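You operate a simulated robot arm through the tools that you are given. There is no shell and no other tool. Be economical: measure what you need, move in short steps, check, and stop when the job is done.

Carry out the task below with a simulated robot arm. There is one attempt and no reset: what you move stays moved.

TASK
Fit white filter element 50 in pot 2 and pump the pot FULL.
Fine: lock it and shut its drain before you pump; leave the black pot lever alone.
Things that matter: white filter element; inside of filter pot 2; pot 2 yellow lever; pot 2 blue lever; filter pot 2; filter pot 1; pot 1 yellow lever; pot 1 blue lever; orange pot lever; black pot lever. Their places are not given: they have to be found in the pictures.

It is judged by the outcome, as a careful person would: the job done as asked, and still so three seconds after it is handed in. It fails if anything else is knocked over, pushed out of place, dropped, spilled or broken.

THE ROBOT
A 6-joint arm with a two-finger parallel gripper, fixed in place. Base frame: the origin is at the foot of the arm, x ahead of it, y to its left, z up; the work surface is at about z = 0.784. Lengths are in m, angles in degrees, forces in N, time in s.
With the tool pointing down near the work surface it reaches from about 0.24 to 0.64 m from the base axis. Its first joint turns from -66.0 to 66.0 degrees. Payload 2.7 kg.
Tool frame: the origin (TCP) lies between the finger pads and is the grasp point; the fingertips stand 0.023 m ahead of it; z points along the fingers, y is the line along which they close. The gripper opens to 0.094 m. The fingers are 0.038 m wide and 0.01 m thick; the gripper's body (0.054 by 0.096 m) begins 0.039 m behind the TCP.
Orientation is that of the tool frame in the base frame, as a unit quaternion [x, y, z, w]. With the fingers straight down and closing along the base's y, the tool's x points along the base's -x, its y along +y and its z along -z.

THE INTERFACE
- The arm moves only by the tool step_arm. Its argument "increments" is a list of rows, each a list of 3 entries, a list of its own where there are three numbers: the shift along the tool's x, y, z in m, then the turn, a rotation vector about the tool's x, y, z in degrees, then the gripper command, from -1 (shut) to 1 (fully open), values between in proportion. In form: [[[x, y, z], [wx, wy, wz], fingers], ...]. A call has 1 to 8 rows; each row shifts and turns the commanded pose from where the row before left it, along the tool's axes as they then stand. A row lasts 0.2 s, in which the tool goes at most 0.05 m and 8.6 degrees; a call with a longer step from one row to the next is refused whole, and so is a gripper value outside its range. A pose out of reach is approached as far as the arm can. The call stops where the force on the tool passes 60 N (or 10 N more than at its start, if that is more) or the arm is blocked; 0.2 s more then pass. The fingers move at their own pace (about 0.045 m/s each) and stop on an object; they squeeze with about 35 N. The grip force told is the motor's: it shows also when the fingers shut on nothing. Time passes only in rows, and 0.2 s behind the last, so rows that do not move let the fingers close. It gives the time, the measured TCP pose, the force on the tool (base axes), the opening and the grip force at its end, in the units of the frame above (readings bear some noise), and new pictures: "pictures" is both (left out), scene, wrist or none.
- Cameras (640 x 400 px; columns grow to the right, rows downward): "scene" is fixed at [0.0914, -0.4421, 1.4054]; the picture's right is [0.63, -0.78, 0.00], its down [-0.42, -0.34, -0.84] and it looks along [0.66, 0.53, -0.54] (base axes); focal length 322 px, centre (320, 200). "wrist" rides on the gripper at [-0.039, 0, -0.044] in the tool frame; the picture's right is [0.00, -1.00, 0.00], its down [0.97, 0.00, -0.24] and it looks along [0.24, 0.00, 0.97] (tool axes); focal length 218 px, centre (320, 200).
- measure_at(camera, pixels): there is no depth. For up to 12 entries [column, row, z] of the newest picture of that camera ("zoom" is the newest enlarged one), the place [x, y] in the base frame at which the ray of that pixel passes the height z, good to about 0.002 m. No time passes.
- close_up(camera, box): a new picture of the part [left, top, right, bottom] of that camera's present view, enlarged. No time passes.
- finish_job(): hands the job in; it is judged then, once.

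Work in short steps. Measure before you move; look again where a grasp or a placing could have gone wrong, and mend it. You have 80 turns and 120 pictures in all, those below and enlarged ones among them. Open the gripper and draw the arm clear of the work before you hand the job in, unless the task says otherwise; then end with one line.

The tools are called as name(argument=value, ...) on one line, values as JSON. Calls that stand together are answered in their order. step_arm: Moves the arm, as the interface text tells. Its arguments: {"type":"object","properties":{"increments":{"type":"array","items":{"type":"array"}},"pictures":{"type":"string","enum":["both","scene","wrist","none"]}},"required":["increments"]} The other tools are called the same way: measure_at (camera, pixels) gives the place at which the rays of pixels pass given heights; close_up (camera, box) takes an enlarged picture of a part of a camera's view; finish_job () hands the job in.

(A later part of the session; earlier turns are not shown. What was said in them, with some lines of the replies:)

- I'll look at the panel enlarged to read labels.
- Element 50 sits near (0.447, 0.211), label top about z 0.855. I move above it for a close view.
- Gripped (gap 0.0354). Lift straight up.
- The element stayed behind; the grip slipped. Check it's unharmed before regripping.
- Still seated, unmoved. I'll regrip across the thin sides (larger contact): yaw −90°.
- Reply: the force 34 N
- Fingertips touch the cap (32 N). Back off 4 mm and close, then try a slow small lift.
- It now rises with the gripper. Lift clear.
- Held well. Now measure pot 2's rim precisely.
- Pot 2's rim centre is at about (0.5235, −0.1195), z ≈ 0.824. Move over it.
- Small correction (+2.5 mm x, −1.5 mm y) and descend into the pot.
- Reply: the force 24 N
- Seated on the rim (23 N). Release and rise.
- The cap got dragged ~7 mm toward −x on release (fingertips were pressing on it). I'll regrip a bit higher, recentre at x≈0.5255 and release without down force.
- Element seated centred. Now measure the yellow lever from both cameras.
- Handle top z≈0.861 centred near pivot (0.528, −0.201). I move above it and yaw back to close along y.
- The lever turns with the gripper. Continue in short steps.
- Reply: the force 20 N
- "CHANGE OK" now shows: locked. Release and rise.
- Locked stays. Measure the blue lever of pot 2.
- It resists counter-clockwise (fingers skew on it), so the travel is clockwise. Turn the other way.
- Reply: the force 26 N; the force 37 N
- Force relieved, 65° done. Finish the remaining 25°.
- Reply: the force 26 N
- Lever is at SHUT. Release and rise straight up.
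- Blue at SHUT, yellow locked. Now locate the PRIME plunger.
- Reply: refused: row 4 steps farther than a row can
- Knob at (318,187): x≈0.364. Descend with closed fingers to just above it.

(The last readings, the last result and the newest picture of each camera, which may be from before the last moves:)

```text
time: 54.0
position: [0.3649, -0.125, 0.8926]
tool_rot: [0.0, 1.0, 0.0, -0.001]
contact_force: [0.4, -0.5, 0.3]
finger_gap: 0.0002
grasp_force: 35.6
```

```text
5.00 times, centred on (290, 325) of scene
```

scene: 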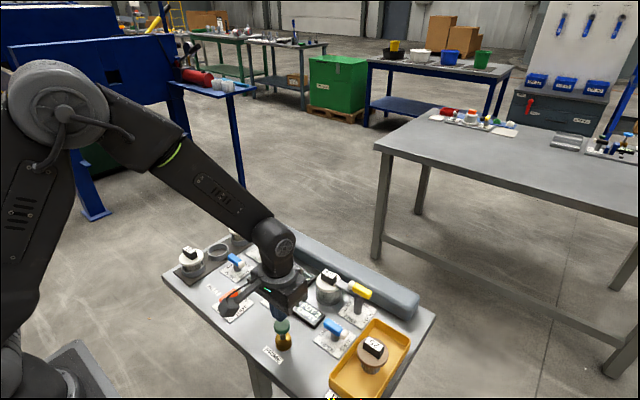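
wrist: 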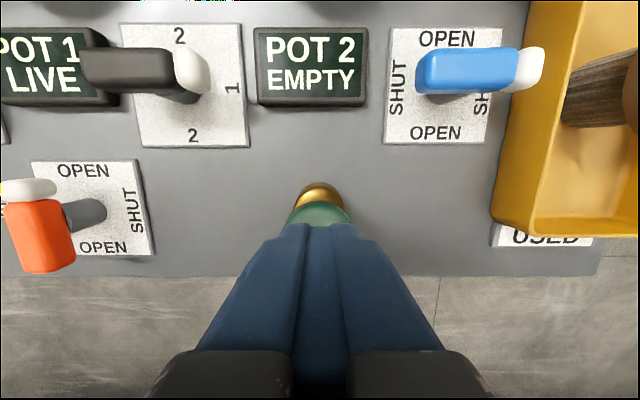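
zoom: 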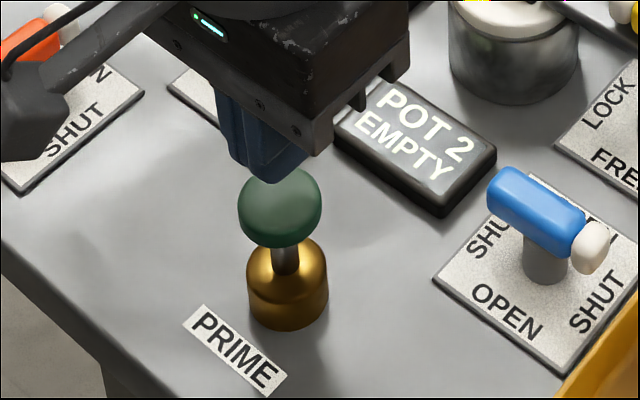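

step_arm(increments=[[[0, 0, 0.006], [0, 0, 0], -1], [[0, 0, 0.006], [0, 0, 0], -1], [[0, 0, 0.004], [0, 0, 0], -1], [[0, 0, 0.004], [0, 0, 0], -1], [[0, 0, 0], [0, 0, 0], -1]])

close_up(camera="scene", box=[240, 285, 340, 365])

```text
time: 55.2
position: [0.3647, -0.1262, 0.8738]
tool_rot: [-0.001, 1.0, -0.001, 0.0]
contact_force: [-0.2, -0.3, 0.7]
finger_gap: 0.0
grasp_force: 34.9
```

scene: 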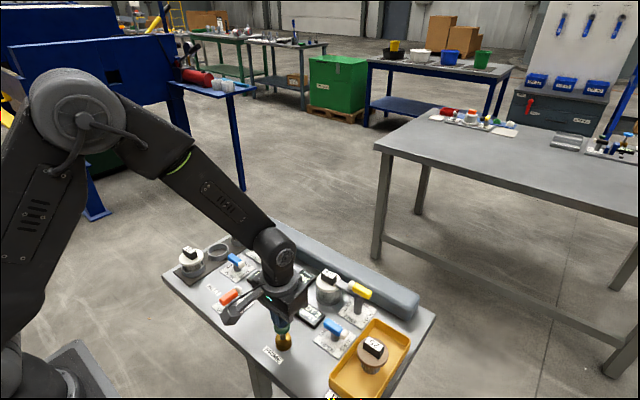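
wrist: 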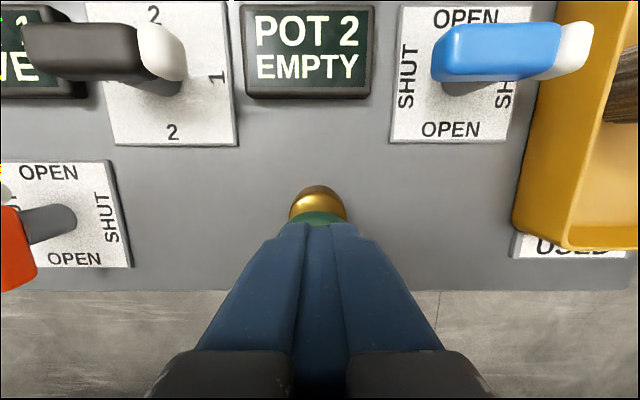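

```text
5.00 times, centred on (290, 325) of scene
```

zoom: 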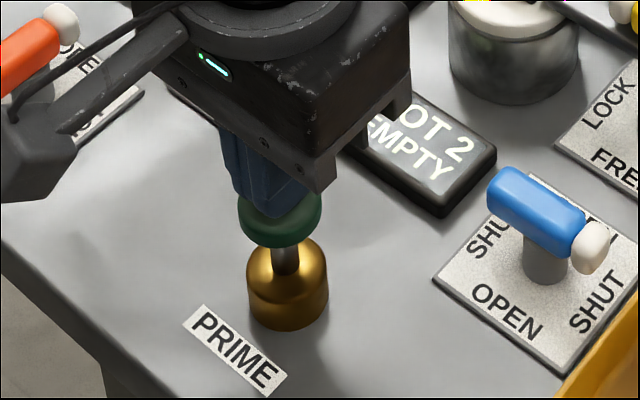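

step_arm(increments=[[[0, 0, 0.004], [0, 0, 0], -1], [[0, 0, 0.004], [0, 0, 0], -1], [[0, 0, 0.004], [0, 0, 0], -1], [[0, 0, 0], [0, 0, 0], -1]], pictures="none")

close_up(camera="scene", box=[240, 285, 340, 365])

```text
time: 56.2
position: [0.3636, -0.1264, 0.862]
tool_rot: [0.0, 1.0, 0.001, -0.001]
contact_force: [-0.6, 0.2, 3.4]
finger_gap: 0.0
grasp_force: 34.5
```

```text
5.00 times, centred on (290, 325) of scene
```

zoom: 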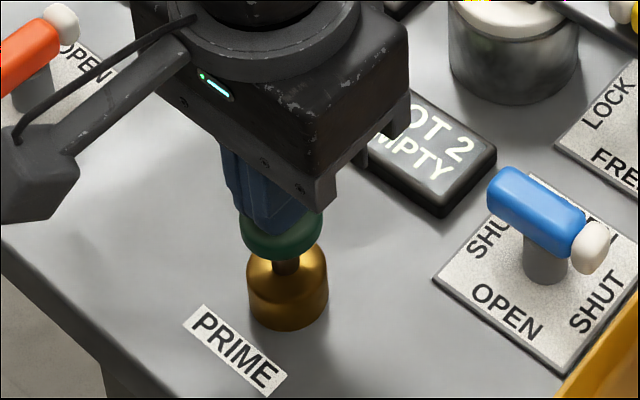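

Plunger goes down lightly. Continue to the bottom.

step_arm(increments=[[[0, 0, 0.004], [0, 0, 0], -1], [[0, 0, 0.004], [0, 0, 0], -1], [[0, 0, 0.003], [0, 0, 0], -1], [[0, 0, 0], [0, 0, 0], -1]], pictures="none")

close_up(camera="scene", box=[240, 285, 340, 365])

```text
time: 57.2
position: [0.364, -0.1262, 0.8522]
tool_rot: [0.0, 1.0, 0.0, 0.001]
contact_force: [1.7, 2.7, 9.8]
finger_gap: 0.0002
grasp_force: 34.8
```

```text
5.00 times, centred on (290, 325) of scene
```

zoom: 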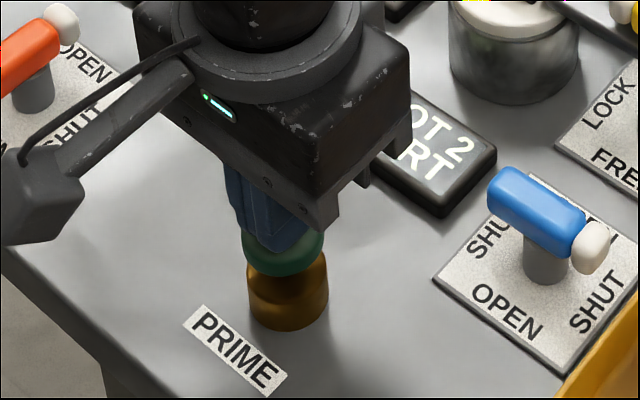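

Display reads "…RT" (PART). Let the plunger return and check.

step_arm(increments=[[[0, 0, -0.008], [0, 0, 0], -1], [[0, 0, -0.01], [0, 0, 0], -1], [[0, 0, -0.008], [0, 0, 0], -1], [[0, 0, 0], [0, 0, 0], -1], [[0, 0, 0], [0, 0, 0], -1]], pictures="wrist")

close_up(camera="scene", box=[240, 285, 340, 365])

```text
time: 58.4
position: [0.3643, -0.1271, 0.8773]
tool_rot: [-0.001, 1.0, 0.001, 0.0]
contact_force: [0.6, -0.1, 1.1]
finger_gap: 0.0002
grasp_force: 34.6
```

wrist: 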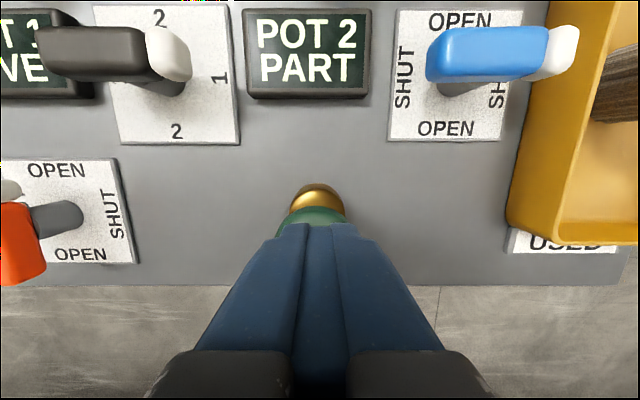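

```text
5.00 times, centred on (290, 325) of scene
```

zoom: 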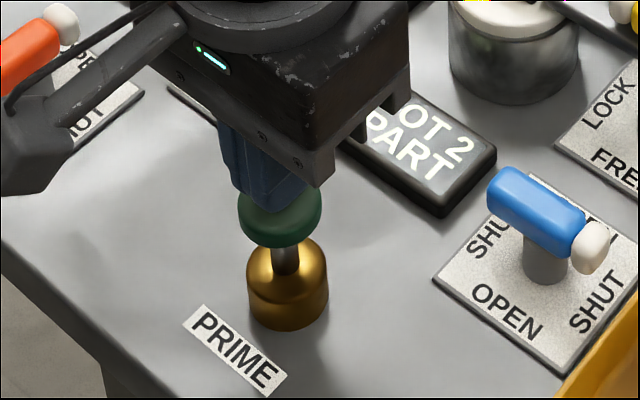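

POT 2 PART; plunger springs back. Second stroke, then return; the wrist view shows the display.

step_arm(increments=[[[0, 0, 0.008], [0, 0, 0], -1], [[0, 0, 0.008], [0, 0, 0], -1], [[0, 0, 0.009], [0, 0, 0], -1], [[0, 0, 0], [0, 0, 0], -1], [[0, 0, -0.009], [0, 0, 0], -1], [[0, 0, -0.008], [0, 0, 0], -1], [[0, 0, -0.008], [0, 0, 0], -1], [[0, 0, 0], [0, 0, 0], -1]], pictures="wrist")

```text
time: 60.2
position: [0.3642, -0.1275, 0.878]
tool_rot: [0.0, 1.0, 0.0, 0.0]
contact_force: [-0.6, 0.2, 0.1]
finger_gap: 0.0001
grasp_force: 35.3
```

wrist: 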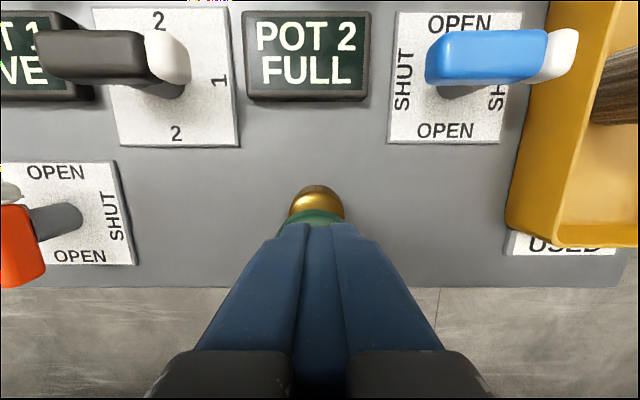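

POT 2 FULL. Rise clear, open the gripper and check everything.

step_arm(increments=[[[0, 0, -0.04], [0, 0, 0], -1], [[0, 0, -0.045], [0, 0, 0], -1], [[0, 0, -0.045], [0, 0, 0], 0], [[0, 0, -0.045], [0, 0, 0], 1], [[0, 0.03, -0.03], [0, 0, 0], 1], [[0, 0.03, -0.03], [0, 0, 0], 1], [[0, 0, 0], [0, 0, 0], 1], [[0, 0, 0], [0, 0, 0], 1]])

close_up(camera="scene", box=[160, 200, 440, 400])

```text
time: 62.0
position: [0.3637, -0.0656, 1.113]
tool_rot: [0.0, 1.0, 0.0, 0.001]
contact_force: [0.1, -0.3, -1.2]
finger_gap: 0.0939
grasp_force: 0.0
```

scene: 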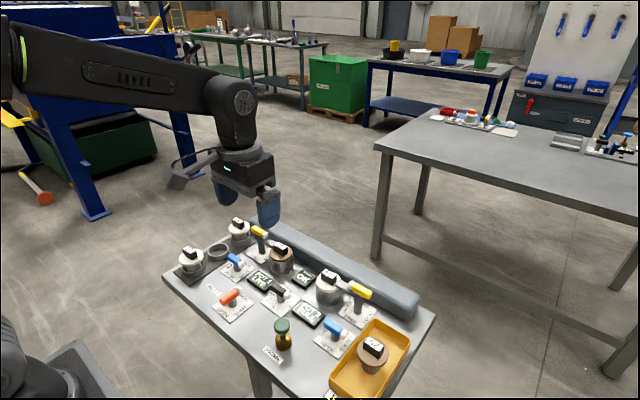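
wrist: 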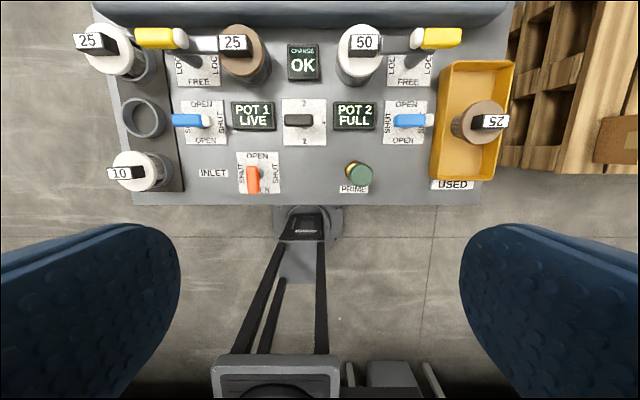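

```text
2.00 times, centred on (300, 300) of scene
```

zoom: 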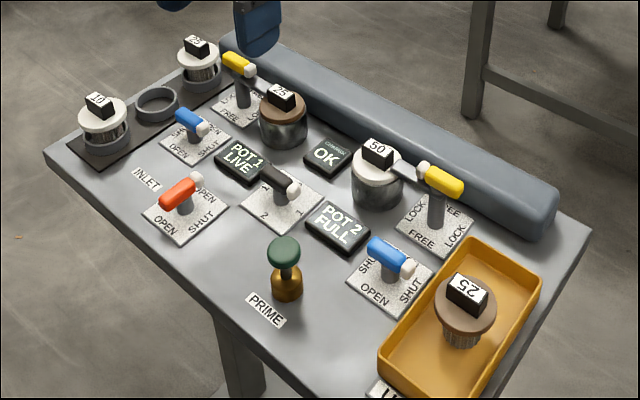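

All as asked: CHANGE OK, POT 2 FULL, POT 1 still LIVE, and the arm is clear with the gripper open.

finish_job()

```text
The job is handed in.
```

White filter element 50 is fitted in pot 2, locked with its drain shut, and the pot is pumped to FULL; the black and orange levers and pot 1 were left alone.
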